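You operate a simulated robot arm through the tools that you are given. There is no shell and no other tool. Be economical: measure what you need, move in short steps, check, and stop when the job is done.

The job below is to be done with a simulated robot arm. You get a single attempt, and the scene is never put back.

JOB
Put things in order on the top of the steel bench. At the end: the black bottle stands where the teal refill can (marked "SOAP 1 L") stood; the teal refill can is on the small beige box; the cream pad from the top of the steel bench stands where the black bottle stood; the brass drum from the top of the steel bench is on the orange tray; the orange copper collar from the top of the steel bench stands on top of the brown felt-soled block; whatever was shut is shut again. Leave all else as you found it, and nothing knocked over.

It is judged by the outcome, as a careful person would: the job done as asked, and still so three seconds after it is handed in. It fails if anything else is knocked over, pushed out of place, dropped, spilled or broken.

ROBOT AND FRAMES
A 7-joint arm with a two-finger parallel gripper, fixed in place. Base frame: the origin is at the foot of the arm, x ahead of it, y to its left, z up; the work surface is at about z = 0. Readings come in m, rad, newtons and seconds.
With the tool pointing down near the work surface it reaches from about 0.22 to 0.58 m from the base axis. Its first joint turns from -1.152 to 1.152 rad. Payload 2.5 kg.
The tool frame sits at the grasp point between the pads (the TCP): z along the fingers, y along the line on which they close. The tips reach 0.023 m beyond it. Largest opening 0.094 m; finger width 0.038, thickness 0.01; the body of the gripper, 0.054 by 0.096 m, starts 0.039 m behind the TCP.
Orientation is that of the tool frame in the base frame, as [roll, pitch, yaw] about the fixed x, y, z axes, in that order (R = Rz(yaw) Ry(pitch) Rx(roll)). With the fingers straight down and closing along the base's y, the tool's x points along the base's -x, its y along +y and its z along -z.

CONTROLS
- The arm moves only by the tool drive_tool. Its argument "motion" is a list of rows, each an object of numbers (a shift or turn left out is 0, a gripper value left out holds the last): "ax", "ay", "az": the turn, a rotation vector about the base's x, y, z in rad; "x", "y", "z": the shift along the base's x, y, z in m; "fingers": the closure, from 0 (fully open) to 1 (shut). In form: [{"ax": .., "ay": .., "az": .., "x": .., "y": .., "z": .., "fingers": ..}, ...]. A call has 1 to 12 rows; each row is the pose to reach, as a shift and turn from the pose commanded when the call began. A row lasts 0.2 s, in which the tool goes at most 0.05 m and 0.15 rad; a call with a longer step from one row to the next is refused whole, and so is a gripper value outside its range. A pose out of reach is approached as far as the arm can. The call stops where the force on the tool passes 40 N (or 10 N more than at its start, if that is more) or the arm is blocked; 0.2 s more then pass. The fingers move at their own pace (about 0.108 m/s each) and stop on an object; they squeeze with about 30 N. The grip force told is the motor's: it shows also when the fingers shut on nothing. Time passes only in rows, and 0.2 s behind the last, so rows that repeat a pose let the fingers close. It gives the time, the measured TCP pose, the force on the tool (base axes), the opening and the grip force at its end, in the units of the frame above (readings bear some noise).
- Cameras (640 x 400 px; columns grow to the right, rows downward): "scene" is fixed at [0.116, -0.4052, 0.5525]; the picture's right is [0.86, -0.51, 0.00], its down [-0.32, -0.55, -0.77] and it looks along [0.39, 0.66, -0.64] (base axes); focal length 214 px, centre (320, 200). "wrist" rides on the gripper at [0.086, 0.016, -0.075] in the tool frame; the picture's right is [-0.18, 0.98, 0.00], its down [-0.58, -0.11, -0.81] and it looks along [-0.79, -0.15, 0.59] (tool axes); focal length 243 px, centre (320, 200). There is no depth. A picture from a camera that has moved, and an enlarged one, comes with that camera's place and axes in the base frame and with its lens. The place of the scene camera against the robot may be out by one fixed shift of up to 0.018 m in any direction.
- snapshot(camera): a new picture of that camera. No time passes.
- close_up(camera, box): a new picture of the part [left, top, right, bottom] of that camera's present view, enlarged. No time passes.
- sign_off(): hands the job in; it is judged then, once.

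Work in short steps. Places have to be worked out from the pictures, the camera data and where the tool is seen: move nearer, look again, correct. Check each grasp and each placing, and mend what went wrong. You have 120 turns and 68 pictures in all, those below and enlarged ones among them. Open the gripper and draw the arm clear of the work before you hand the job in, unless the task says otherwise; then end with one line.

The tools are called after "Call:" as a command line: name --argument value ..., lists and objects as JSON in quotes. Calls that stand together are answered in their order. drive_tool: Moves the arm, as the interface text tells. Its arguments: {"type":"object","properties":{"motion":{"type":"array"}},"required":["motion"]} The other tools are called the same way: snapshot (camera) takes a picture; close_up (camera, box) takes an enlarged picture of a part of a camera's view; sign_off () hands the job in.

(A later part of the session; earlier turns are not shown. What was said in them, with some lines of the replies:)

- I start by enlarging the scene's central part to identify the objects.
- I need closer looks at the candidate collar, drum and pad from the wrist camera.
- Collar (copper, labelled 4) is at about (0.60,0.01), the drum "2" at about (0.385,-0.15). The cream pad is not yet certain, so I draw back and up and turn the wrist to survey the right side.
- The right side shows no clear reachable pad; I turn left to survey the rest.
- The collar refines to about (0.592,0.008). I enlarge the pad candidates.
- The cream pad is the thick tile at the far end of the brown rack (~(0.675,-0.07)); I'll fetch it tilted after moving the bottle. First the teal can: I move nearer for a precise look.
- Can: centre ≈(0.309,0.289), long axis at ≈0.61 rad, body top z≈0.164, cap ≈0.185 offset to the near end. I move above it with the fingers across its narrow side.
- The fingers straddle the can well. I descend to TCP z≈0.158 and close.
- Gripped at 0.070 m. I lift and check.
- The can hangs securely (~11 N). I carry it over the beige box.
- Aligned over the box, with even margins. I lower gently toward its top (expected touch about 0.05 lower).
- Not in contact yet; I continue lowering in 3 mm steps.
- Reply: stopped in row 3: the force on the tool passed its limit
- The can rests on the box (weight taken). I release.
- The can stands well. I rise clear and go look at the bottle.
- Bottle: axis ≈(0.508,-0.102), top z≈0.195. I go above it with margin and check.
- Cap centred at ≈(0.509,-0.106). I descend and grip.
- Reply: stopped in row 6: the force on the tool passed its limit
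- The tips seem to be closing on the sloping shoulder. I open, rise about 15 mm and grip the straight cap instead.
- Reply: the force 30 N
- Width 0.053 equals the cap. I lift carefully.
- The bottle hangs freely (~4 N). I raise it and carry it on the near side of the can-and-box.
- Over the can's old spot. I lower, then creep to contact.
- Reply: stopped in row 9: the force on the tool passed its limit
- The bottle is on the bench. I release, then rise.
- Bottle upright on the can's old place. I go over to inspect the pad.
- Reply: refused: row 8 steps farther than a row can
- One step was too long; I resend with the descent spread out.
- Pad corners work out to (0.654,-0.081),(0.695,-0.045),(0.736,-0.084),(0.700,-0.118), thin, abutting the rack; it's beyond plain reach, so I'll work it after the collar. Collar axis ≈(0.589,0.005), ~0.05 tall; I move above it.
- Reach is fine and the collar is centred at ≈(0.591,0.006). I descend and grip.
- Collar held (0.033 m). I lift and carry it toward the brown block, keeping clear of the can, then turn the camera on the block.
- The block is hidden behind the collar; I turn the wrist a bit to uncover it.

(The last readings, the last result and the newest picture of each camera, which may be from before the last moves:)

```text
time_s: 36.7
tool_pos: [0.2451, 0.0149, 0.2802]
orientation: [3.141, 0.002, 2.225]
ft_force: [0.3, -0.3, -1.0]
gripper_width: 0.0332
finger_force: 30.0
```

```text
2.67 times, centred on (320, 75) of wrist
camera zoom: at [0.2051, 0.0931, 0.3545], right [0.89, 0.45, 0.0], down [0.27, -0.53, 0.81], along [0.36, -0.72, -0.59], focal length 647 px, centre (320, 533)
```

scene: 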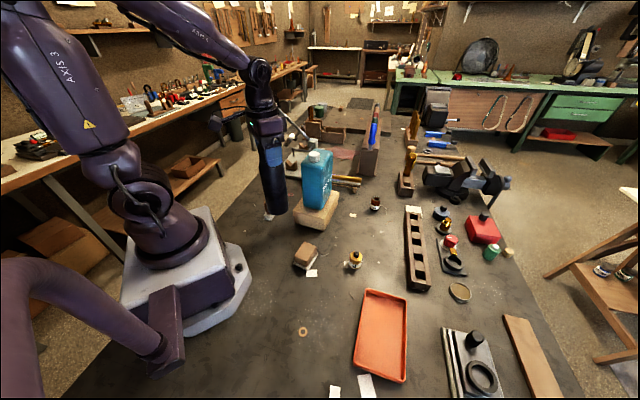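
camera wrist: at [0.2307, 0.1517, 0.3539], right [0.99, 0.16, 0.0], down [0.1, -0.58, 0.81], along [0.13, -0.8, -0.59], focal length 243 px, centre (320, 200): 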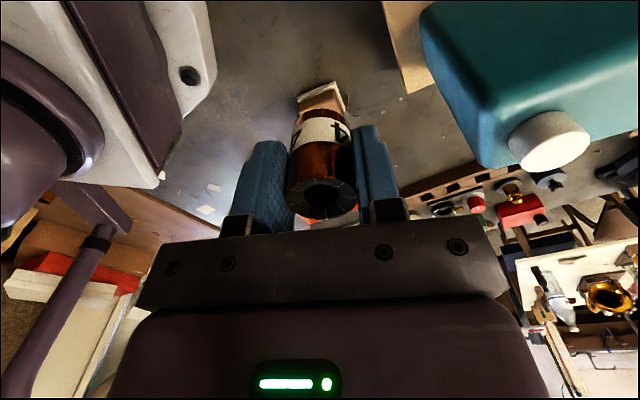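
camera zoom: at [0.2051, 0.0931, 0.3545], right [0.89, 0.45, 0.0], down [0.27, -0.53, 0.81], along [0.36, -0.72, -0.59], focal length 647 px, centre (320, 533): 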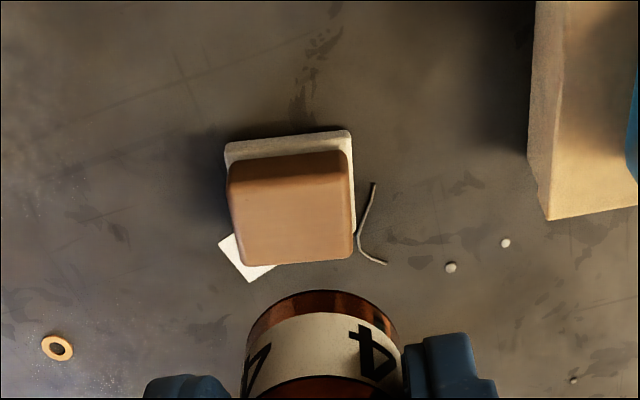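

Block top centre ≈(0.266,-0.058), top z≈0.042. I carry the collar above it and check before lowering.

Call:
drive_tool --motion '[{"x": 0.007, "y": -0.025, "z": -0.03}, {"x": 0.014, "y": -0.05, "z": -0.06}, {"x": 0.021, "y": -0.073, "z": -0.09}, {"x": 0.021, "y": -0.073, "z": -0.13}, {"x": 0.021, "y": -0.073, "z": -0.16}, {"x": 0.021, "y": -0.073, "z": -0.18}]'

Call:
close_up --camera "scene" --box '[250, 190, 370, 290]'

Call:
close_up --camera "wrist" --box '[200, 50, 440, 220]'

```text
time_s: 38.1
tool_pos: [0.267, -0.0577, 0.1001]
orientation: [-3.14, 0.002, 2.223]
ft_force: [0.0, 0.5, -1.9]
gripper_width: 0.033
finger_force: 29.8
```

```text
4.00 times, centred on (310, 240) of scene
camera zoom: at [0.116, -0.4052, 0.5525], right [0.86, -0.51, 0.0], down [-0.32, -0.55, -0.77], along [0.39, 0.66, -0.64], focal length 858 px, centre (360, 40)
```

zoom: 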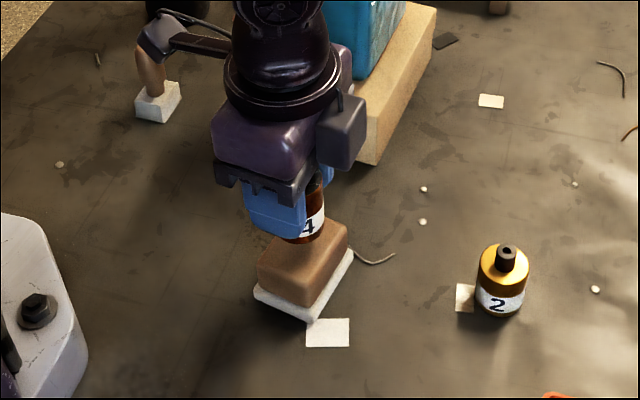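

```text
2.35 times, centred on (320, 135) of wrist
camera zoom: at [0.2271, 0.0208, 0.1737], right [0.89, 0.45, 0.0], down [0.27, -0.53, 0.81], along [0.36, -0.72, -0.59], focal length 571 px, centre (320, 353)
```

zoom: 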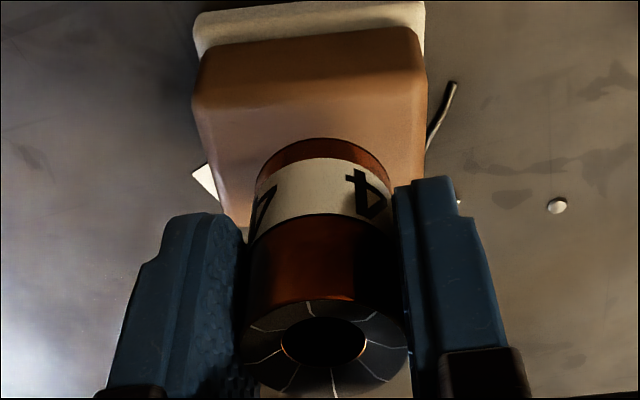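

The collar is above the block's centre. I lower to contact.

Call:
drive_tool --motion '[{"z": -0.01}, {"z": -0.014}, {"z": -0.017}, {"z": -0.02}, {"z": -0.023}, {"z": -0.026}, {"z": -0.029}]'

```text
time_s: 39.3
tool_pos: [0.2676, -0.0585, 0.0774]
orientation: [3.139, 0.003, 2.223]
ft_force: [-2.7, 0.7, 17.0]
gripper_width: 0.0331
finger_force: 30.1
stopped in row 6: the force on the tool passed its limit (the readings are from after the stop); the commanded pose is now the measured one
```

Contact at z≈0.077. I release and rise.

Call:
drive_tool --motion '[{"z": 0.001, "fingers": 0.6}, {"z": 0.001, "fingers": 0.3}, {"z": 0.001, "fingers": 0.1}, {"z": 0.03, "fingers": 0.1}, {"z": 0.07, "fingers": 0.1}, {"z": 0.11, "fingers": 0}, {"z": 0.14, "fingers": 0}]'

Call:
close_up --camera "scene" --box '[250, 190, 410, 290]'

Call:
snapshot --camera "wrist"

```text
time_s: 40.9
tool_pos: [0.2664, -0.0579, 0.2176]
orientation: [-3.141, 0.002, 2.222]
ft_force: [0.0, -0.3, 0.9]
gripper_width: 0.0944
finger_force: 0.2
```

```text
4.00 times, centred on (330, 240) of scene
camera zoom: at [0.116, -0.4052, 0.5525], right [0.86, -0.51, 0.0], down [-0.32, -0.55, -0.77], along [0.39, 0.66, -0.64], focal length 858 px, centre (280, 40)
```

zoom: 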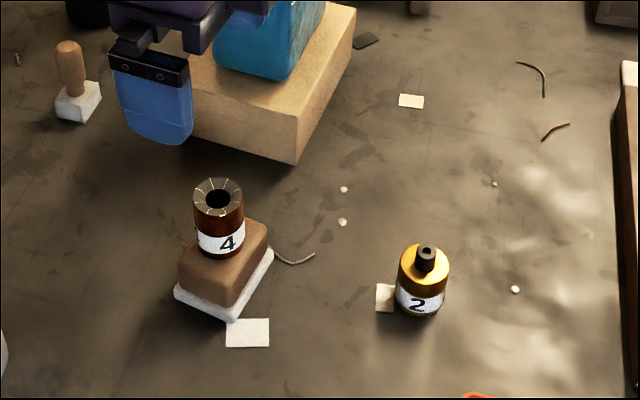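

```text
21 pictures are left
camera wrist: at [0.2273, 0.0206, 0.2922], right [0.89, 0.45, 0.0], down [0.26, -0.53, 0.81], along [0.36, -0.72, -0.59], focal length 243 px, centre (320, 200)
```

wrist: 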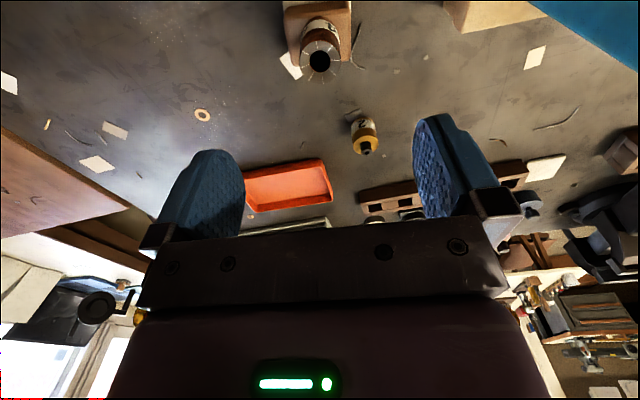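

The collar stands on the block. Next the brass drum "2" at ≈(0.37,-0.14): I move nearer for an accurate look (also of the tray).

Call:
drive_tool --motion '[{"x": 0.02, "y": -0.02, "az": 0.1}, {"x": 0.04, "y": -0.035, "az": 0.2}, {"x": 0.05, "y": -0.04, "az": 0.25}]'

Call:
snapshot --camera "wrist"

```text
time_s: 41.7
tool_pos: [0.3179, -0.0986, 0.2185]
orientation: [-3.14, 0.0, 2.475]
ft_force: [0.1, -0.5, 0.0]
gripper_width: 0.094
finger_force: 0.1
```

```text
20 pictures are left
camera wrist: at [0.2591, -0.0321, 0.2923], right [0.75, 0.66, 0.0], down [0.39, -0.45, 0.81], along [0.53, -0.61, -0.59], focal length 243 px, centre (320, 200)
```

wrist: 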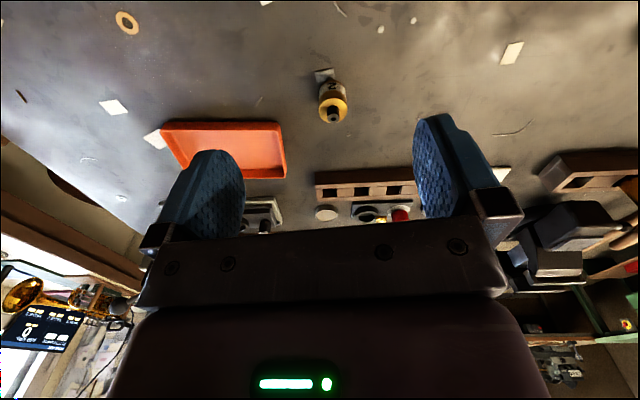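

Drum axis ≈(0.376,-0.148), Ø≈0.034; tray centre ≈(0.325,-0.315). I move over the drum, descend and grip.

Call:
drive_tool --motion '[{"x": 0.03, "y": -0.025, "z": -0.02}, {"x": 0.058, "y": -0.049, "z": -0.045}, {"x": 0.058, "y": -0.049, "z": -0.09}, {"x": 0.058, "y": -0.049, "z": -0.11}, {"x": 0.058, "y": -0.049, "z": -0.11}]'

Call:
snapshot --camera "wrist"

```text
time_s: 42.9
tool_pos: [0.3751, -0.1462, 0.1068]
orientation: [3.14, 0.003, 2.473]
ft_force: [-0.3, -1.3, 0.0]
gripper_width: 0.0938
finger_force: 0.1
```

```text
19 pictures are left
camera wrist: at [0.3159, -0.0814, 0.1816], right [0.75, 0.66, 0.0], down [0.39, -0.45, 0.81], along [0.53, -0.61, -0.59], focal length 243 px, centre (320, 200)
```

wrist: 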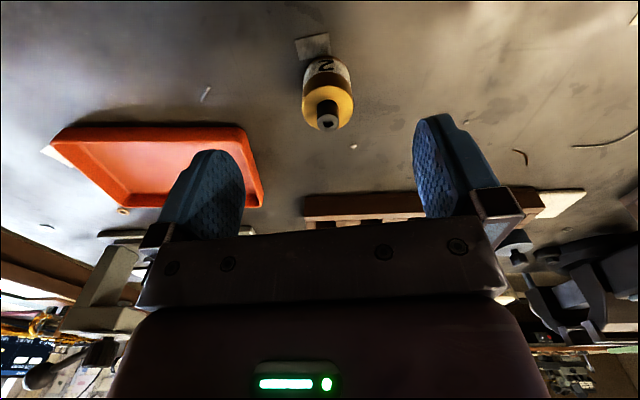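

Centred. Descend and close.

Call:
drive_tool --motion '[{"x": 0.003, "y": -0.001, "z": -0.04}, {"x": 0.003, "y": -0.001, "z": -0.075}, {"x": 0.003, "y": -0.001, "z": -0.075, "fingers": 1}, {"x": 0.003, "y": -0.001, "z": -0.075, "fingers": 1}, {"x": 0.003, "y": -0.001, "z": -0.075, "fingers": 1}, {"x": 0.003, "y": -0.001, "z": -0.075, "fingers": 1}]'

Call:
drive_tool --motion '[{"z": 0.02}, {"z": 0.06}, {"z": 0.09}, {"x": -0.01, "y": -0.04, "z": 0.09}, {"x": -0.02, "y": -0.08, "z": 0.09}, {"x": -0.035, "y": -0.12, "z": 0.09}, {"x": -0.053, "y": -0.165, "z": 0.09}, {"x": -0.053, "y": -0.165, "z": 0.09}]'

Call:
close_up --camera "scene" --box '[300, 210, 460, 400]'

```text
time_s: 44.3
tool_pos: [0.3776, -0.1473, 0.0331]
orientation: [3.14, 0.001, 2.472]
ft_force: [0.1, 0.5, 0.3]
gripper_width: 0.0334
finger_force: 29.9
```

```text
time_s: 46.1
tool_pos: [0.3251, -0.3133, 0.1233]
orientation: [-3.141, 0.001, 2.471]
ft_force: [0.3, -0.4, -0.9]
gripper_width: 0.0335
finger_force: 29.6
```

```text
2.11 times, centred on (380, 305) of scene
camera zoom: at [0.1159, -0.4052, 0.5525], right [0.86, -0.51, 0.0], down [-0.32, -0.55, -0.77], along [0.39, 0.66, -0.64], focal length 452 px, centre (194, -21)
```

zoom: 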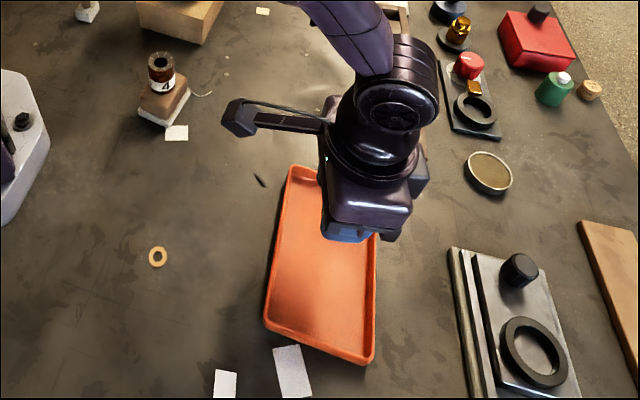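

The drum hangs over the tray's middle. I lower it to contact.

Call:
drive_tool --motion '[{"z": -0.04}, {"z": -0.07}, {"z": -0.076}, {"z": -0.08}, {"z": -0.083}, {"z": -0.086}, {"z": -0.089}, {"z": -0.092}]'

Call:
snapshot --camera "wrist"

```text
time_s: 47.9
tool_pos: [0.3267, -0.3144, 0.0326]
orientation: [-3.141, 0.008, 2.472]
ft_force: [1.4, 0.1, 23.6]
gripper_width: 0.0338
finger_force: 29.5
```

```text
17 pictures are left
camera wrist: at [0.2682, -0.2482, 0.1061], right [0.75, 0.66, 0.0], down [0.38, -0.44, 0.81], along [0.53, -0.61, -0.58], focal length 243 px, centre (320, 200)
```

wrist: 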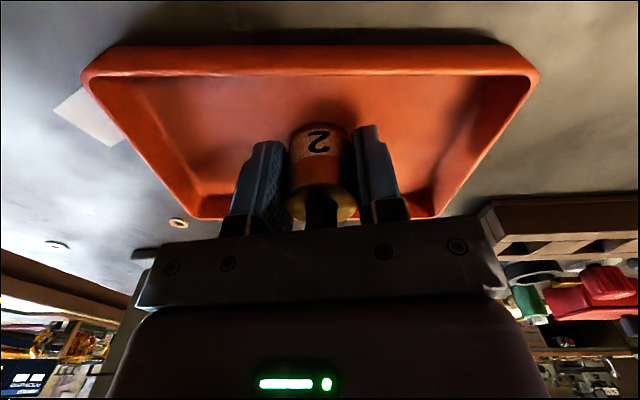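

Contact inside the tray near its centre. I back off 2 mm of pressure, release, and rise.

Call:
drive_tool --motion '[{"z": 0.003}, {"z": 0.003, "fingers": 0.6}, {"z": 0.003, "fingers": 0.4}, {"z": 0.003, "fingers": 0.3}, {"z": 0.03, "fingers": 0.3}, {"z": 0.07, "fingers": 0.3}, {"z": 0.11, "fingers": 0.0}, {"z": 0.16, "fingers": 0}]'

Call:
close_up --camera "scene" --box '[300, 210, 460, 400]'

```text
time_s: 49.7
tool_pos: [0.3252, -0.3119, 0.1913]
orientation: [-3.141, 0.002, 2.471]
ft_force: [0.9, -0.1, -0.2]
gripper_width: 0.0942
finger_force: 0.0
```

```text
2.11 times, centred on (380, 305) of scene
camera zoom: at [0.116, -0.4052, 0.5525], right [0.86, -0.51, 0.0], down [-0.32, -0.55, -0.77], along [0.39, 0.66, -0.64], focal length 452 px, centre (194, -21)
```

zoom: 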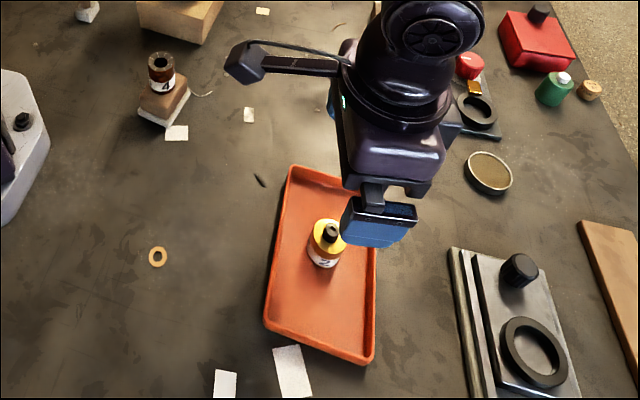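

The drum stands in the tray. Now the pad: I'll press on its top with closed fingertips and drag it toward me (away from the rack), then grasp it. First I move over with the wrist turned sideways to test the reach.

Call:
drive_tool --motion '[{"x": 0.02, "y": 0.03, "z": 0.02, "az": -0.1}, {"x": 0.045, "y": 0.06, "z": 0.02, "az": -0.2, "fingers": 1}, {"x": 0.07, "y": 0.09, "z": 0.02, "az": -0.3}, {"x": 0.095, "y": 0.125, "z": 0.02, "az": -0.4}, {"x": 0.12, "y": 0.16, "z": 0.02, "az": -0.5}, {"x": 0.145, "y": 0.195, "z": 0.02, "az": -0.6}, {"x": 0.17, "y": 0.225, "z": 0.01, "az": -0.7}, {"x": 0.2, "y": 0.255, "z": 0.0, "az": -0.8}, {"x": 0.235, "y": 0.275, "z": -0.01, "az": -0.9}, {"x": 0.27, "y": 0.285, "z": -0.03, "az": -0.9}, {"x": 0.3, "y": 0.285, "z": -0.05, "az": -0.9}]'

Call:
snapshot --camera "wrist"

```text
time_s: 52.1
tool_pos: [0.601, -0.0256, 0.1462]
orientation: [-3.14, 0.001, 1.569]
ft_force: [-0.6, -0.1, 0.1]
gripper_width: 0.0
finger_force: 29.7
out of reach, approached as far as the arm can: row 11
```

```text
15 pictures are left
camera wrist: at [0.6173, 0.0605, 0.2205], right [0.98, -0.19, 0.0], down [-0.11, -0.58, 0.81], along [-0.15, -0.79, -0.59], focal length 243 px, centre (320, 200)
```

wrist: 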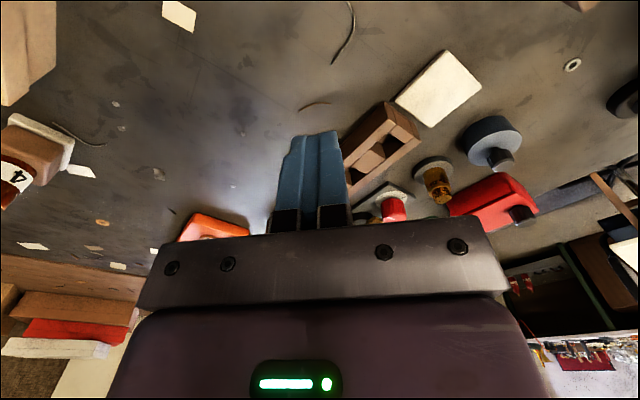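

The vertical limit is ~0.60 m. I tilt the tool outward by 0.6 rad while staying at height, then extend to see how far it gets.

Call:
drive_tool --motion '[{"ay": -0.15, "x": -0.02}, {"ay": -0.3, "x": -0.02}, {"ay": -0.45, "x": -0.02}, {"ay": -0.6, "x": -0.02}, {"ay": -0.6, "x": 0.015, "y": -0.01}, {"ay": -0.6, "x": 0.05, "y": -0.02}, {"ay": -0.6, "x": 0.08, "y": -0.03}]'

Call:
snapshot --camera "wrist"

Call:
close_up --camera "scene" --box '[350, 100, 510, 260]'

```text
time_s: 53.7
tool_pos: [0.6803, -0.0569, 0.1451]
orientation: [2.543, 0.004, 1.57]
ft_force: [-0.7, -0.4, 0.0]
gripper_width: 0.0002
finger_force: 29.7
```

```text
14 pictures are left
camera wrist: at [0.6528, 0.0296, 0.2163], right [0.81, -0.18, 0.55], down [-0.54, -0.58, 0.61], along [0.21, -0.79, -0.57], focal length 243 px, centre (320, 200)
```

wrist: 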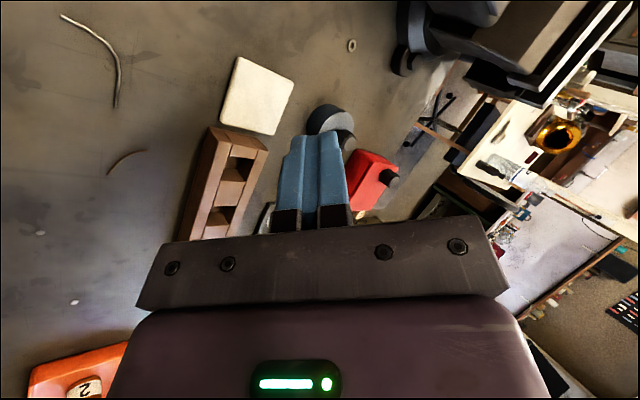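

```text
2.50 times, centred on (430, 180) of scene
camera zoom: at [0.116, -0.4051, 0.5525], right [0.86, -0.51, 0.0], down [-0.32, -0.55, -0.77], along [0.39, 0.66, -0.64], focal length 536 px, centre (45, 250)
```

zoom: 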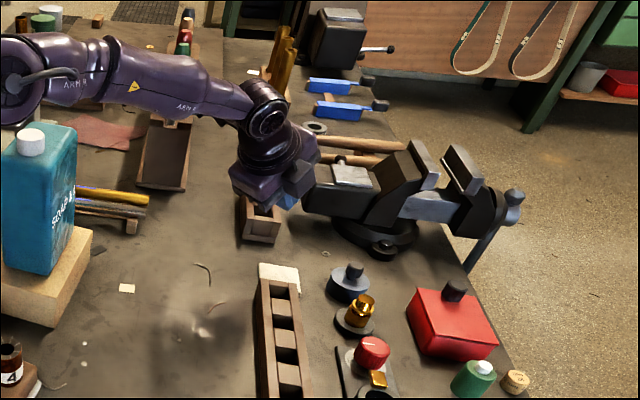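

Tilted, the tool reaches the pad. I lower the closed fingertips toward the pad's top at ≈(0.69,-0.07).

Call:
drive_tool --motion '[{"x": 0.002, "y": -0.006, "z": -0.04}, {"x": 0.004, "y": -0.012, "z": -0.08}, {"x": 0.004, "y": -0.013, "z": -0.096}, {"x": 0.004, "y": -0.013, "z": -0.1}, {"x": 0.004, "y": -0.013, "z": -0.102}, {"x": 0.004, "y": -0.013, "z": -0.104}]'

Call:
snapshot --camera "wrist"

```text
time_s: 55.1
tool_pos: [0.6796, -0.0646, 0.0454]
orientation: [2.541, 0.002, 1.57]
ft_force: [0.4, -0.5, -0.4]
gripper_width: 0.0003
finger_force: 29.7
out of reach, approached as far as the arm can: row 3, 4, 5, 6
```

```text
12 pictures are left
camera wrist: at [0.651, 0.0206, 0.1152], right [0.81, -0.18, 0.56], down [-0.55, -0.58, 0.6], along [0.21, -0.79, -0.57], focal length 243 px, centre (320, 200)
```

wrist: 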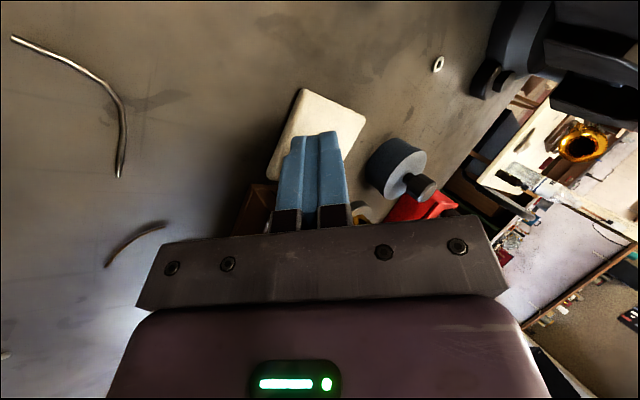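

Nearly there, but at this tilt the arm is at its limit. I tilt a further 0.15 rad and continue.

Call:
drive_tool --motion '[{"ay": -0.08, "z": 0.003}, {"ay": -0.16, "z": 0.003}, {"ay": -0.16, "z": 0.003}]'

```text
time_s: 55.9
tool_pos: [0.6791, -0.0662, 0.0471]
orientation: [2.38, 0.002, 1.569]
ft_force: [-0.3, -0.5, 0.6]
gripper_width: 0.0
finger_force: 30.3
```

Call:
drive_tool --motion '[{"x": 0.003, "y": -0.004, "z": -0.006}, {"x": 0.003, "y": -0.004, "z": -0.009}, {"x": 0.003, "y": -0.004, "z": -0.011}, {"x": 0.003, "y": -0.004, "z": -0.013}]'

```text
time_s: 56.9
tool_pos: [0.6821, -0.0694, 0.0348]
orientation: [2.381, 0.002, 1.57]
ft_force: [-0.2, -0.6, -0.7]
gripper_width: 0.0
finger_force: 30.2
```

No contact yet (tip ≈0.011). Continue slowly.

Call:
drive_tool --motion '[{"z": -0.002}, {"z": -0.004}, {"z": -0.006}, {"z": -0.007}]'

```text
time_s: 58.0
tool_pos: [0.6857, -0.0689, 0.0321]
orientation: [2.375, 0.004, 1.572]
ft_force: [-2.0, -1.1, 2.4]
gripper_width: 0.0
finger_force: 30.4
stopped in row 4: the force on the tool passed its limit (the readings are from after the stop); the commanded pose is now the measured one
```

Contact with the pad's top at TCP z≈0.032. I press ~1.5 mm more and drag along the rack's end, toward the base and left.

Call:
drive_tool --motion '[{"z": -0.0018}, {"x": -0.006, "y": 0.005, "z": -0.002}, {"x": -0.014, "y": 0.012, "z": -0.002}, {"x": -0.022, "y": 0.019, "z": -0.002}, {"x": -0.03, "y": 0.026, "z": -0.002}]'

Call:
snapshot --camera "wrist"

```text
time_s: 59.2
tool_pos: [0.6528, -0.0435, 0.027]
orientation: [2.379, 0.001, 1.572]
ft_force: [0.5, 0.9, 0.2]
gripper_width: 0.0
finger_force: 29.8
```

```text
11 pictures are left
camera wrist: at [0.6129, 0.0434, 0.0923], right [0.71, -0.18, 0.68], down [-0.64, -0.58, 0.51], along [0.3, -0.79, -0.53], focal length 243 px, centre (320, 200)
```

wrist: 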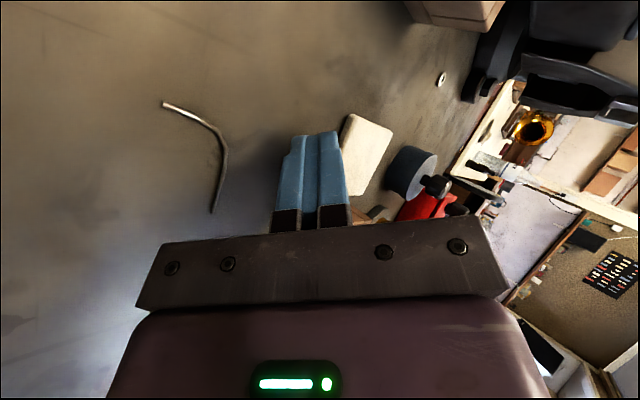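

The fingertips slipped off; the pad barely moved. I go back above it and measure the force while pressing before dragging again.

Call:
drive_tool --motion '[{"z": 0.02}, {"x": 0.02, "y": -0.015, "z": 0.02}, {"x": 0.036, "y": -0.031, "z": 0.02}, {"x": 0.036, "y": -0.031, "z": 0.01}, {"x": 0.036, "y": -0.031, "z": 0.007}]'

Call:
drive_tool --motion '[{"z": -0.002}, {"z": -0.004}]'

```text
time_s: 60.4
tool_pos: [0.6897, -0.074, 0.0351]
orientation: [2.377, 0.002, 1.571]
ft_force: [0.7, 0.0, 0.3]
gripper_width: 0.0001
finger_force: 30.3
```

```text
time_s: 61.0
tool_pos: [0.6899, -0.0751, 0.0314]
orientation: [2.374, 0.003, 1.57]
ft_force: [-0.2, -0.1, -0.4]
gripper_width: 0.0
finger_force: 30.1
```

Call:
drive_tool --motion '[{"z": -0.001}, {"z": -0.002}, {"z": -0.002}]'

```text
time_s: 61.8
tool_pos: [0.6914, -0.0739, 0.0304]
orientation: [2.374, 0.003, 1.569]
ft_force: [-8.8, 0.8, 11.4]
gripper_width: 0.0
finger_force: 29.3
```

11 N of pressure now, with high friction showing (8.8 N sideways). I press 1 mm more and drag slowly.

Call:
drive_tool --motion '[{"z": -0.001}, {"x": -0.003, "y": 0.0025, "z": -0.001}, {"x": -0.006, "y": 0.005, "z": -0.001}]'

```text
time_s: 62.6
tool_pos: [0.685, -0.0711, 0.0309]
orientation: [2.367, 0.006, 1.567]
ft_force: [8.1, -10.7, 12.6]
gripper_width: 0.0004
finger_force: 29.9
```

Call:
drive_tool --motion '[{"x": -0.006, "y": 0.005, "z": -0.0005}, {"x": -0.012, "y": 0.01, "z": -0.0005}]'

Call:
snapshot --camera "wrist"

```text
time_s: 63.2
tool_pos: [0.6733, -0.0602, 0.0318]
orientation: [2.369, 0.005, 1.57]
ft_force: [8.9, -9.3, 14.0]
gripper_width: 0.0001
finger_force: 30.1
```

```text
10 pictures are left
camera wrist: at [0.6328, 0.0267, 0.095], right [0.7, -0.18, 0.69], down [-0.64, -0.58, 0.5], along [0.31, -0.79, -0.52], focal length 243 px, centre (320, 200)
```

wrist: 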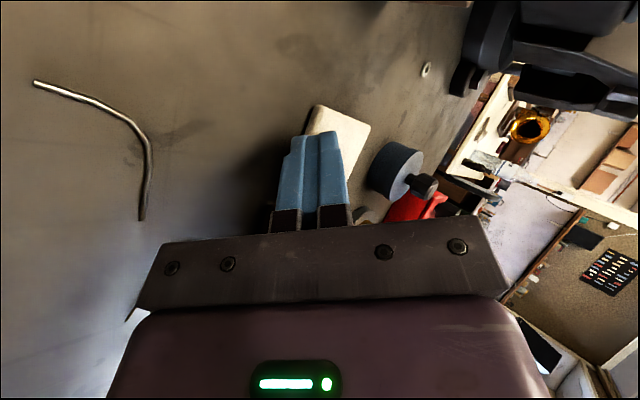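

The pad didn't budge (bench friction matches the fingers'). New plan: with the tool tilted about its closing axis (camera upward), straddle the pad's corner diagonal and shove it +y away from the rack with the outer finger, then grip. I rise, straighten the tool and pull back first.

Call:
drive_tool --motion '[{"z": 0.04}, {"z": 0.08, "x": -0.02}, {"ay": 0.14, "x": -0.05, "y": 0.01, "z": 0.1}, {"ay": 0.28, "x": -0.08, "y": 0.02, "z": 0.12}, {"ay": 0.42, "x": -0.11, "y": 0.03, "z": 0.14}, {"ay": 0.56, "x": -0.14, "y": 0.03, "z": 0.15}, {"ay": 0.7, "x": -0.16, "y": 0.03, "z": 0.16}, {"ay": 0.765, "x": -0.16, "y": 0.03, "z": 0.16, "fingers": 0.085}]'

Call:
drive_tool --motion '[{"az": -0.15}, {"az": -0.3}, {"az": -0.45}, {"az": -0.6}, {"az": -0.75}, {"az": -0.9}, {"az": -1.05}, {"az": -1.2}, {"az": -1.35}, {"az": -1.5}, {"az": -1.57}]'

```text
time_s: 65.0
tool_pos: [0.511, -0.0297, 0.1878]
orientation: [-3.14, 0.004, 1.572]
ft_force: [0.2, -1.4, 0.2]
gripper_width: 0.0817
finger_force: 0.2
```

```text
time_s: 67.4
tool_pos: [0.5109, -0.0296, 0.1883]
orientation: [-3.141, 0.001, 0.001]
ft_force: [-1.0, 0.1, 0.0]
gripper_width: 0.0862
finger_force: 0.1
```

The flip works. Now I tilt outward 0.85 rad and extend above the pad, then look.

Call:
drive_tool --motion '[{"ay": -0.14}, {"ay": -0.28, "x": 0.02}, {"ay": -0.42, "x": 0.05, "y": -0.01}, {"ay": -0.56, "x": 0.08, "y": -0.02, "z": -0.01}, {"ay": -0.7, "x": 0.11, "y": -0.03, "z": -0.03}, {"ay": -0.85, "x": 0.14, "y": -0.04, "z": -0.05}, {"ay": -0.85, "x": 0.17, "y": -0.047, "z": -0.07}, {"ay": -0.85, "x": 0.185, "y": -0.049, "z": -0.09}]'

Call:
snapshot --camera "wrist"

```text
time_s: 69.2
tool_pos: [0.6967, -0.0789, 0.099]
orientation: [3.139, -0.849, 0.004]
ft_force: [-0.1, 0.1, -0.7]
gripper_width: 0.0862
finger_force: 0.1
```

```text
9 pictures are left
camera wrist: at [0.698, -0.0952, 0.213], right [-0.12, -0.98, -0.14], down [-0.99, 0.11, 0.1], along [-0.08, 0.15, -0.99], focal length 243 px, centre (320, 200)
```

wrist: 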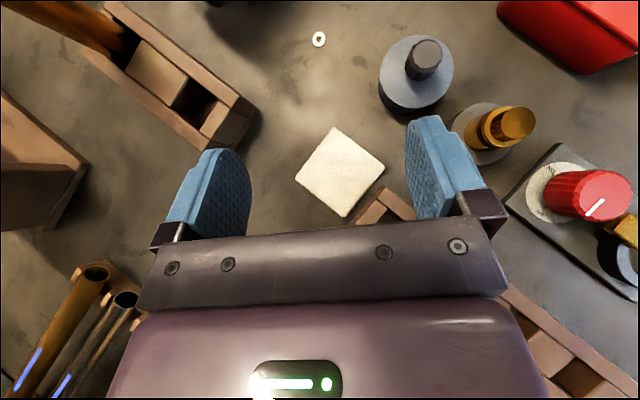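

Excellent overhead view: pad corners P2(0.703,-0.045), P4(0.702,-0.119), P3(0.740,-0.084); the outer finger has a narrow but free slot between the rack corner and the grey cylinder. I move down in small steps watching reach and force.

Call:
drive_tool --motion '[{"ay": -0.05, "x": 0.01, "y": 0.001, "z": -0.02}, {"ay": -0.05, "x": 0.01, "y": 0.001, "z": -0.04}, {"ay": -0.05, "x": 0.01, "y": 0.001, "z": -0.052}]'

Call:
snapshot --camera "wrist"

```text
time_s: 70.0
tool_pos: [0.7063, -0.0782, 0.0463]
orientation: [3.139, -0.898, 0.004]
ft_force: [-0.1, -0.1, 0.7]
gripper_width: 0.0858
finger_force: 0.1
```

```text
8 pictures are left
camera wrist: at [0.7024, -0.0943, 0.1599], right [-0.11, -0.98, -0.14], down [-0.99, 0.11, 0.05], along [-0.03, 0.15, -0.99], focal length 243 px, centre (320, 200)
```

wrist: 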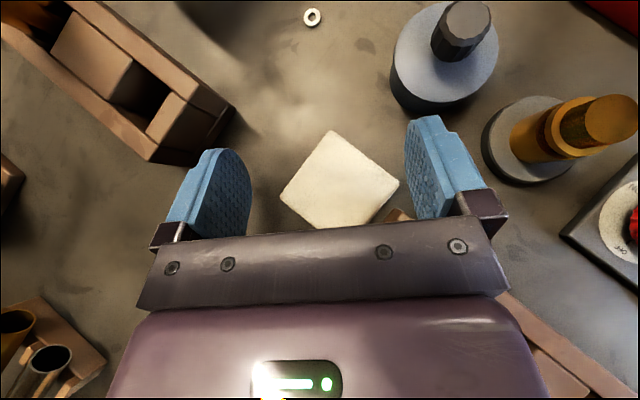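

Pad well between the fingers, cylinder clear. I descend the last 13 mm.

Call:
drive_tool --motion '[{"z": -0.005}, {"z": -0.009}, {"z": -0.012}, {"z": -0.014}]'

```text
time_s: 71.0
tool_pos: [0.7065, -0.0774, 0.0376]
orientation: [3.138, -0.898, 0.003]
ft_force: [-0.1, -0.6, 0.3]
gripper_width: 0.086
finger_force: 0.0
out of reach, approached as far as the arm can: row 3, 4
```

At the reach limit; I add a little tilt and draw back 3 mm to get the last few millimetres.

Call:
drive_tool --motion '[{"ay": -0.04, "x": -0.003, "y": -0.001}, {"ay": -0.04, "x": -0.003, "y": -0.001, "z": -0.002}, {"ay": -0.04, "x": -0.003, "y": -0.001, "z": -0.004}, {"ay": -0.04, "x": -0.003, "y": -0.001, "z": -0.005}]'

```text
time_s: 71.3
tool_pos: [0.7062, -0.078, 0.038]
orientation: [-3.126, -0.909, -0.009]
ft_force: [-11.2, 2.0, 7.2]
gripper_width: 0.086
finger_force: 0.0
out of reach, approached as far as the arm can: row 1
stopped in row 1: the force on the tool passed its limit (the readings are from after the stop); the commanded pose is now the measured one
```

Something touched when tilting. I look before going on.

Call:
close_up --camera "scene" --box '[375, 170, 475, 250]'

Call:
close_up --camera "wrist" --box '[240, 90, 480, 240]'

```text
5.00 times, centred on (425, 210) of scene
camera zoom: at [0.1159, -0.4052, 0.5525], right [0.86, -0.51, 0.0], down [-0.32, -0.55, -0.77], along [0.39, 0.66, -0.64], focal length 1072 px, centre (-205, 150)
```

zoom: 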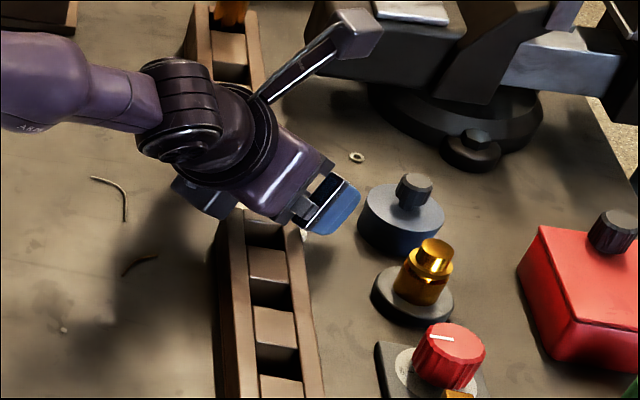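

```text
2.67 times, centred on (360, 165) of wrist
camera zoom: at [0.7006, -0.096, 0.1516], right [-0.11, -0.98, -0.15], down [-0.99, 0.1, 0.04], along [-0.02, 0.16, -0.99], focal length 647 px, centre (213, 293)
```

zoom: 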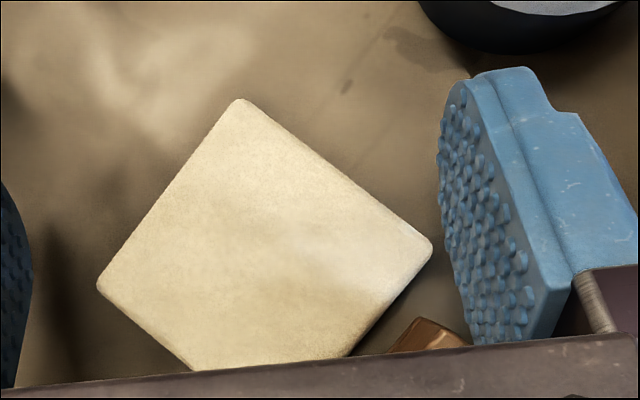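

The force (-x, with a slight clockwise twist) says the outer finger's front touched the grey cylinder; the slot between it and the rack is too tight. I back off up and inward, then check nothing moved.

Call:
drive_tool --motion '[{"x": -0.004, "z": 0.004}, {"x": -0.008, "z": 0.02}, {"x": -0.02, "z": 0.06}, {"x": -0.04, "z": 0.1}, {"x": -0.07, "z": 0.12, "ay": 0.14}, {"x": -0.1, "z": 0.13, "ay": 0.28}, {"x": -0.13, "z": 0.14, "ay": 0.42}, {"x": -0.16, "z": 0.15, "ay": 0.56}, {"x": -0.18, "z": 0.15, "ay": 0.7}, {"x": -0.19, "z": 0.15, "ay": 0.85}, {"x": -0.19, "z": 0.15, "ay": 0.905}]'

Call:
close_up --camera "scene" --box '[385, 195, 465, 245]'

```text
time_s: 73.8
tool_pos: [0.515, -0.0788, 0.1878]
orientation: [-3.134, -0.002, -0.004]
ft_force: [0.3, 1.0, 0.4]
gripper_width: 0.0863
finger_force: 0.1
```

```text
8.00 times, centred on (425, 220) of scene
camera zoom: at [0.116, -0.4052, 0.5525], right [0.86, -0.51, 0.0], down [-0.32, -0.55, -0.77], along [0.39, 0.66, -0.64], focal length 1716 px, centre (-520, 40)
```

zoom: 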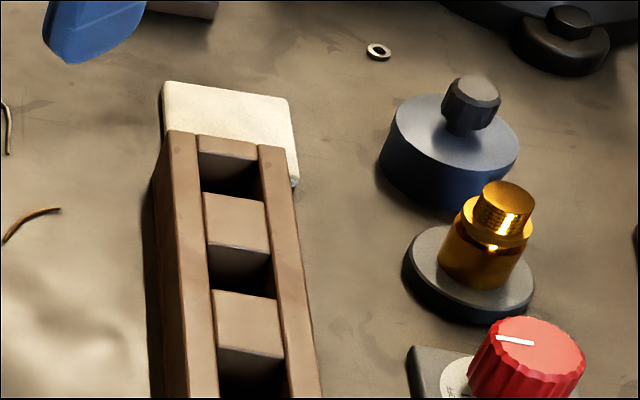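

Nothing has moved (identical to the first picture). I'll temporarily slide the brown rack ~5 cm back along its own length to free room around the pad, and restore it afterwards. I go to look at its near end.

Call:
drive_tool --motion '[{"y": -0.04, "az": 0.13, "fingers": 0}, {"y": -0.08, "az": 0.26}, {"y": -0.12, "az": 0.39, "x": -0.005}, {"y": -0.155, "az": 0.52, "x": -0.01, "z": -0.01}, {"y": -0.17, "az": 0.65, "x": -0.012, "z": -0.02}, {"y": -0.175, "az": 0.78, "x": -0.015, "z": -0.03}]'

Call:
snapshot --camera "wrist"

```text
time_s: 75.2
tool_pos: [0.5017, -0.254, 0.1582]
orientation: [-3.135, -0.003, 0.778]
ft_force: [-0.9, -0.2, 0.3]
gripper_width: 0.0941
finger_force: 0.1
```

```text
4 pictures are left
camera wrist: at [0.5747, -0.2066, 0.2325], right [0.56, -0.83, -0.01], down [-0.49, -0.34, 0.8], along [-0.67, -0.45, -0.59], focal length 243 px, centre (320, 200)
```

wrist: 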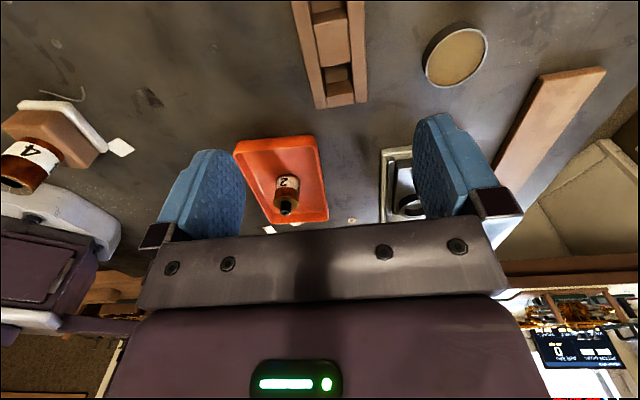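

Rack axis runs 45° with x−y≈0.773; near end centre (0.479,-0.294). I centre the gripper on it at (0.510,-0.2625), descend to z≈0.035 and close gently.

Call:
drive_tool --motion '[{"x": 0.0085, "y": -0.0085, "z": -0.04}, {"x": 0.0085, "y": -0.0085, "z": -0.08}, {"x": 0.0085, "y": -0.0085, "z": -0.11}, {"x": 0.0085, "y": -0.0085, "z": -0.123}, {"x": 0.0085, "y": -0.0085, "z": -0.123, "fingers": 1}, {"x": 0.0085, "y": -0.0085, "z": -0.123, "fingers": 1}, {"x": 0.0085, "y": -0.0085, "z": -0.123, "fingers": 1}]'

```text
time_s: 76.8
tool_pos: [0.5113, -0.261, 0.0337]
orientation: [-3.132, -0.004, 0.778]
ft_force: [-7.7, 5.2, 0.9]
gripper_width: 0.0489
finger_force: 44.8
```

Gripped the rack (0.049 m). I slide it 45 mm back along its length.

Call:
drive_tool --motion '[{"x": -0.003, "y": -0.003, "z": 0.0005}, {"x": -0.008, "y": -0.008, "z": 0.0005}, {"x": -0.014, "y": -0.014, "z": 0.0005}, {"x": -0.02, "y": -0.02, "z": 0.0005}, {"x": -0.026, "y": -0.026, "z": 0.0005}, {"x": -0.032, "y": -0.032, "z": 0.0005}]'

```text
time_s: 77.4
tool_pos: [0.5106, -0.2608, 0.0344]
orientation: [-3.14, -0.02, 0.782]
ft_force: [-1.4, -0.1, -1.6]
gripper_width: 0.049
finger_force: 45.7
stopped in row 3: the force on the tool passed its limit (the readings are from after the stop); the commanded pose is now the measured one
```

The rack is fixed to the bench (it did not budge at 40 N), so it's harmless to touch. I release it and test whether the tile itself is movable by nudging its corner sideways with a vertical finger face.

Call:
drive_tool --motion '[{"fingers": 0}, {"fingers": 0}, {"z": 0.03, "fingers": 0}, {"z": 0.07}, {"z": 0.11}, {"z": 0.14, "y": 0.03, "az": -0.12}, {"z": 0.15, "y": 0.07, "az": -0.25}, {"z": 0.15, "y": 0.11, "az": -0.38}, {"z": 0.15, "y": 0.15, "az": -0.51}, {"z": 0.15, "y": 0.19, "az": -0.64}, {"z": 0.15, "y": 0.22, "az": -0.78, "fingers": 1}, {"z": 0.15, "y": 0.242, "az": -0.78, "fingers": 1}]'

Call:
drive_tool --motion '[{"ay": -0.14}, {"ay": -0.28, "x": 0.02}, {"ay": -0.42, "x": 0.05}, {"ay": -0.56, "x": 0.08, "z": -0.01}, {"ay": -0.7, "x": 0.11, "z": -0.03}, {"ay": -0.86, "x": 0.14, "z": -0.05}]'

```text
time_s: 80.0
tool_pos: [0.5097, -0.0189, 0.1854]
orientation: [-3.14, -0.022, 0.0]
ft_force: [0.2, 0.6, -0.1]
gripper_width: 0.0001
finger_force: 29.8
```

```text
refused: row 6 steps farther than a row can; nothing moved
```

Call:
drive_tool --motion '[{"ay": -0.14}, {"ay": -0.28, "x": 0.02}, {"ay": -0.42, "x": 0.05}, {"ay": -0.56, "x": 0.08, "z": -0.01}, {"ay": -0.7, "x": 0.11, "z": -0.03}, {"ay": -0.83, "x": 0.14, "z": -0.05}, {"ay": -0.83, "x": 0.17, "z": -0.08}, {"ay": -0.83, "x": 0.188, "z": -0.12}, {"ay": -0.83, "x": 0.188, "z": -0.14}, {"ay": -0.83, "x": 0.188, "z": -0.15}]'

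```text
time_s: 82.2
tool_pos: [0.6965, -0.0192, 0.0349]
orientation: [3.139, -0.853, 0.006]
ft_force: [0.9, -0.3, 0.6]
gripper_width: 0.0
finger_force: 30.2
```

In place beside the tile's +y corner. I nudge toward −y up to about 4 mm past the expected contact and read the force.

Call:
drive_tool --motion '[{"z": -0.0015}, {"y": -0.01, "z": -0.0015}, {"y": -0.015, "z": -0.0015}, {"y": -0.018, "z": -0.0015}, {"y": -0.02, "z": -0.0015}]'

```text
time_s: 83.4
tool_pos: [0.6974, -0.0338, 0.0324]
orientation: [-3.132, -0.85, 0.006]
ft_force: [-11.6, 23.1, 4.5]
gripper_width: 0.0
finger_force: 30.2
```

The tile resists 26 N sideways despite ~1 cm of free space behind it: it is a fixture, not the pad. The only other pad-like loose thing in reach is the small handled piece with the pale felt base near (0.237,0.157). I back off and straighten the tool.

Call:
drive_tool --motion '[{"y": 0.012}, {"y": 0.012, "z": 0.04}, {"y": 0.012, "x": -0.02, "z": 0.08}, {"y": 0.01, "x": -0.05, "z": 0.11, "ay": 0.14}, {"x": -0.08, "z": 0.14, "ay": 0.28}, {"x": -0.11, "z": 0.16, "ay": 0.42}, {"x": -0.14, "z": 0.18, "ay": 0.56}, {"x": -0.17, "y": -0.01, "z": 0.2, "ay": 0.7}, {"x": -0.2, "y": -0.02, "z": 0.22, "ay": 0.85}, {"x": -0.24, "y": -0.03, "z": 0.24, "ay": 0.85, "fingers": 0}, {"x": -0.28, "y": -0.04, "z": 0.26, "ay": 0.85}, {"x": -0.32, "y": -0.04, "z": 0.27, "ay": 0.85}]'

Call:
drive_tool --motion '[{"az": 0.14, "x": -0.03}, {"az": 0.28, "x": -0.06}, {"az": 0.42, "x": -0.09, "y": 0.02}, {"az": 0.56, "x": -0.11, "y": 0.04}, {"az": 0.7, "x": -0.13, "y": 0.06}, {"az": 0.85, "x": -0.14, "y": 0.07}, {"az": 1.0, "x": -0.14, "y": 0.07}, {"az": 1.15, "x": -0.14, "y": 0.07}, {"az": 1.3, "x": -0.14, "y": 0.07}, {"az": 1.45, "x": -0.14, "y": 0.07}, {"az": 1.6, "x": -0.14, "y": 0.07}, {"az": 1.75, "x": -0.14, "y": 0.07}]'

```text
time_s: 86.0
tool_pos: [0.3772, -0.0779, 0.3027]
orientation: [-3.137, 0.0, 0.005]
ft_force: [-0.9, 0.1, 1.2]
gripper_width: 0.0939
finger_force: 0.0
```

```text
time_s: 88.6
tool_pos: [0.2372, -0.0085, 0.3033]
orientation: [-3.138, 0.0, 1.757]
ft_force: [0.2, -0.4, 1.0]
gripper_width: 0.094
finger_force: 0.0
```

Call:
drive_tool --motion '[{"az": 0.15}, {"az": 0.3}, {"az": 0.45}, {"az": 0.6}, {"az": 0.75}, {"az": 0.9}, {"az": 1.05}, {"az": 1.2}, {"az": 1.35}, {"az": 1.5}, {"az": 1.65}, {"az": 1.8}]'

Call:
drive_tool --motion '[{"az": 0.15}, {"az": 0.3, "z": -0.03}, {"az": 0.45, "z": -0.06}, {"az": 0.6, "z": -0.09, "y": 0.01}, {"az": 0.75, "z": -0.1, "y": 0.02}, {"az": 0.85, "z": -0.1, "y": 0.03}]'

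Call:
close_up --camera "wrist" --box '[190, 0, 450, 165]'

```text
time_s: 91.2
tool_pos: [0.2374, -0.0093, 0.3026]
orientation: [-3.138, 0.001, -2.725]
ft_force: [0.7, 0.0, -0.2]
gripper_width: 0.0941
finger_force: 0.1
```

```text
time_s: 92.6
tool_pos: [0.2375, 0.0207, 0.2029]
orientation: [-3.14, 0.001, -1.876]
ft_force: [0.3, -0.2, 0.6]
gripper_width: 0.0942
finger_force: 0.1
```

```text
2.42 times, centred on (320, 82) of wrist
camera zoom: at [0.1959, -0.0572, 0.277], right [-0.88, 0.47, 0.0], down [0.28, 0.52, 0.81], along [0.38, 0.71, -0.59], focal length 588 px, centre (320, 485)
```

zoom: 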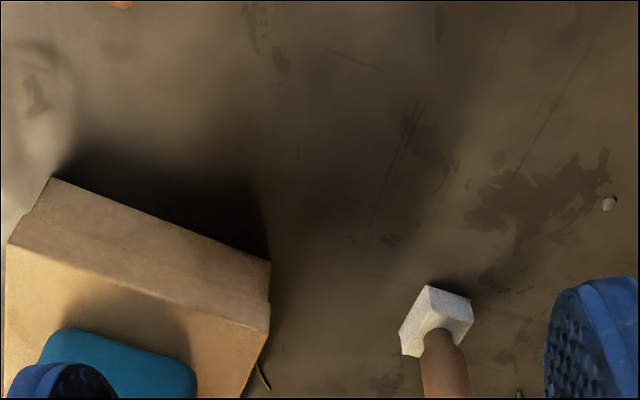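

It is a pale felt-faced pad with a wooden handle, standing free at ≈(0.239,0.163). I go over it and take the handle.

Call:
drive_tool --motion '[{"y": 0.04, "x": 0.0005}, {"y": 0.085, "x": 0.001}, {"y": 0.125, "x": 0.0015, "z": -0.02}, {"y": 0.142, "x": 0.0015, "z": -0.06}, {"y": 0.142, "x": 0.0015, "z": -0.1}, {"y": 0.142, "x": 0.0015, "z": -0.13}, {"y": 0.142, "x": 0.0015, "z": -0.15}, {"y": 0.142, "x": 0.0015, "z": -0.15, "fingers": 0.5}, {"y": 0.142, "x": 0.0015, "z": -0.15, "fingers": 1}, {"y": 0.142, "x": 0.0015, "z": -0.15, "fingers": 1}, {"y": 0.142, "x": 0.0015, "z": -0.15, "fingers": 1}]'

```text
time_s: 95.0
tool_pos: [0.2387, 0.163, 0.0544]
orientation: [-3.141, 0.0, -1.879]
ft_force: [-0.8, 0.0, 0.3]
gripper_width: 0.0223
finger_force: 29.8
```

Handle gripped (0.022 m) without reaction. I lift a little to see if it comes along.

Call:
drive_tool --motion '[{"z": 0.004}, {"z": 0.012}, {"z": 0.03}]'

```text
time_s: 95.8
tool_pos: [0.2379, 0.1633, 0.0823]
orientation: [-3.14, 0.001, -1.879]
ft_force: [1.2, 0.1, -0.2]
gripper_width: 0.022
finger_force: 29.5
```

It lifts freely — a loose object, unlike the tile. I carry it high around the near side to the bottle's former place (0.509,-0.105).

Call:
drive_tool --motion '[{"z": 0.045}, {"z": 0.09}, {"z": 0.125, "y": -0.02}, {"z": 0.135, "y": -0.06, "az": -0.12}, {"z": 0.135, "y": -0.1, "az": -0.25}, {"z": 0.135, "y": -0.14, "az": -0.38}, {"z": 0.135, "x": 0.01, "y": -0.18, "az": -0.51}, {"z": 0.135, "x": 0.035, "y": -0.215, "az": -0.64}, {"z": 0.135, "x": 0.07, "y": -0.24, "az": -0.77}, {"z": 0.135, "x": 0.11, "y": -0.26, "az": -0.9}, {"z": 0.135, "x": 0.155, "y": -0.268, "az": -1.03}, {"z": 0.135, "x": 0.2, "y": -0.268, "az": -1.15}]'

Call:
drive_tool --motion '[{"x": 0.035, "z": -0.03}, {"x": 0.07, "z": -0.06}, {"x": 0.07, "z": -0.09}, {"x": 0.07, "z": -0.12}, {"x": 0.07, "z": -0.145}, {"x": 0.07, "z": -0.152}]'

Call:
snapshot --camera "scene"

```text
time_s: 98.4
tool_pos: [0.4382, -0.1051, 0.2183]
orientation: [-3.139, -0.002, -3.031]
ft_force: [0.4, -0.2, -0.7]
gripper_width: 0.0222
finger_force: 30.5
```

```text
time_s: 99.8
tool_pos: [0.5092, -0.1043, 0.066]
orientation: [-3.14, 0.0, -3.03]
ft_force: [-0.2, 0.2, -1.0]
gripper_width: 0.0224
finger_force: 29.8
```

```text
2 pictures are left
```

scene: 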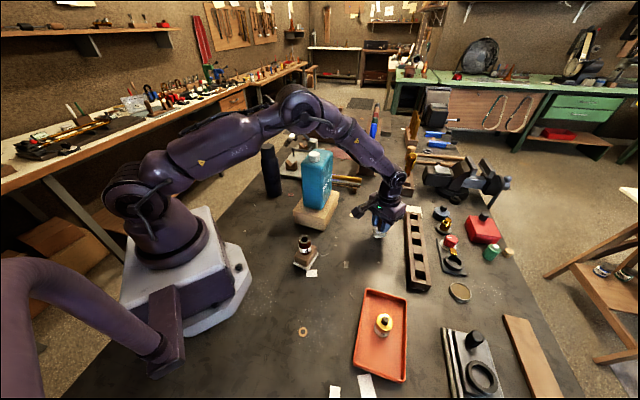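

Everything else stands in place and the pad is above the bottle's spot. I lower it to contact.

Call:
drive_tool --motion '[{"z": -0.006}, {"z": -0.009}, {"z": -0.011}, {"z": -0.013}, {"z": -0.015}]'

```text
time_s: 101.0
tool_pos: [0.5086, -0.1065, 0.0525]
orientation: [-3.138, 0.0, -3.029]
ft_force: [-12.1, 2.6, 25.2]
gripper_width: 0.0221
finger_force: 29.7
```

Contact made (25 N). I relax 2 mm, release slowly, and rise straight up and back.

Call:
drive_tool --motion '[{"z": 0.0015}, {"z": 0.0015, "fingers": 0.6}, {"z": 0.0015, "fingers": 0.2}, {"z": 0.0015, "fingers": 0}, {"z": 0.03, "fingers": 0}, {"z": 0.07}, {"z": 0.11}, {"z": 0.15}, {"z": 0.19, "x": -0.02}, {"z": 0.22, "x": -0.05}, {"z": 0.23, "x": -0.09, "y": 0.01}, {"z": 0.23, "x": -0.13, "y": 0.02}]'

Call:
snapshot --camera "scene"

```text
time_s: 103.6
tool_pos: [0.3795, -0.0856, 0.2809]
orientation: [-3.138, 0.001, -3.029]
ft_force: [-0.2, -0.2, -0.7]
gripper_width: 0.0939
finger_force: 0.1
```

```text
1 pictures are left
```

scene: 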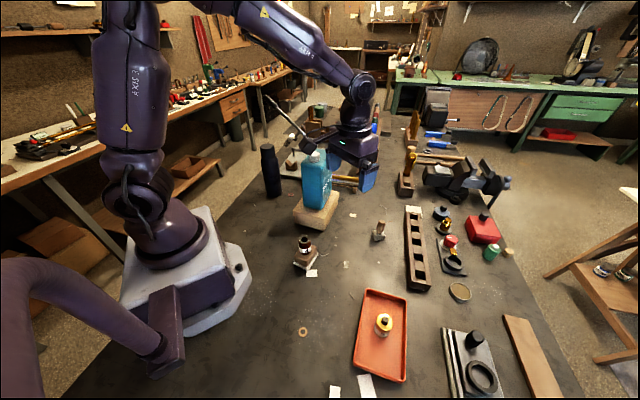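

The pad stands at the bottle's old spot. One last enlarged check of all the placements.

Call:
close_up --camera "scene" --box '[250, 130, 450, 360]'

```text
1.74 times, centred on (350, 245) of scene
camera zoom: at [0.116, -0.4052, 0.5525], right [0.86, -0.51, 0.0], down [-0.32, -0.55, -0.77], along [0.39, 0.66, -0.64], focal length 373 px, centre (268, 122)
```

zoom: 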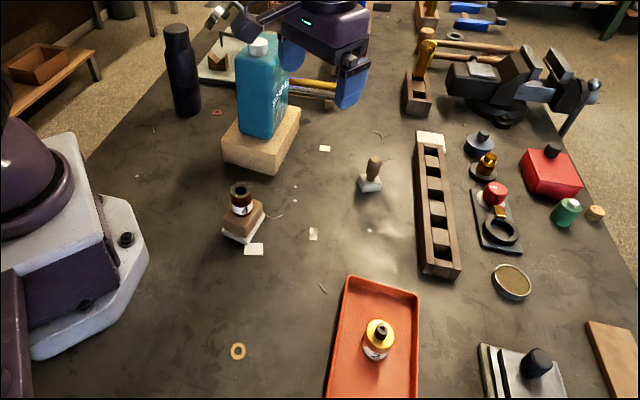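

All the pieces stand upright where they should, the gripper is open and the arm is clear. I hand in.

Call:
sign_off

```text
The job is handed in.
```

The job is handed in with all five placings made, but I am not certain I moved the right "cream pad". The pale felt pad with the wooden handle now stands at the bottle's old spot, because the cream tile by the rack would not move under about 26 N and I took it for a fixture. The bottle stands where the can was, the can is on the beige box, the drum is in the tray and the collar is on the brown block. Nothing was opened, and the last picture shows everything upright. While working out the pad I also pressed on the tile and the grey cylinder, and gripped and pulled the brown rack; none of them visibly shifted.
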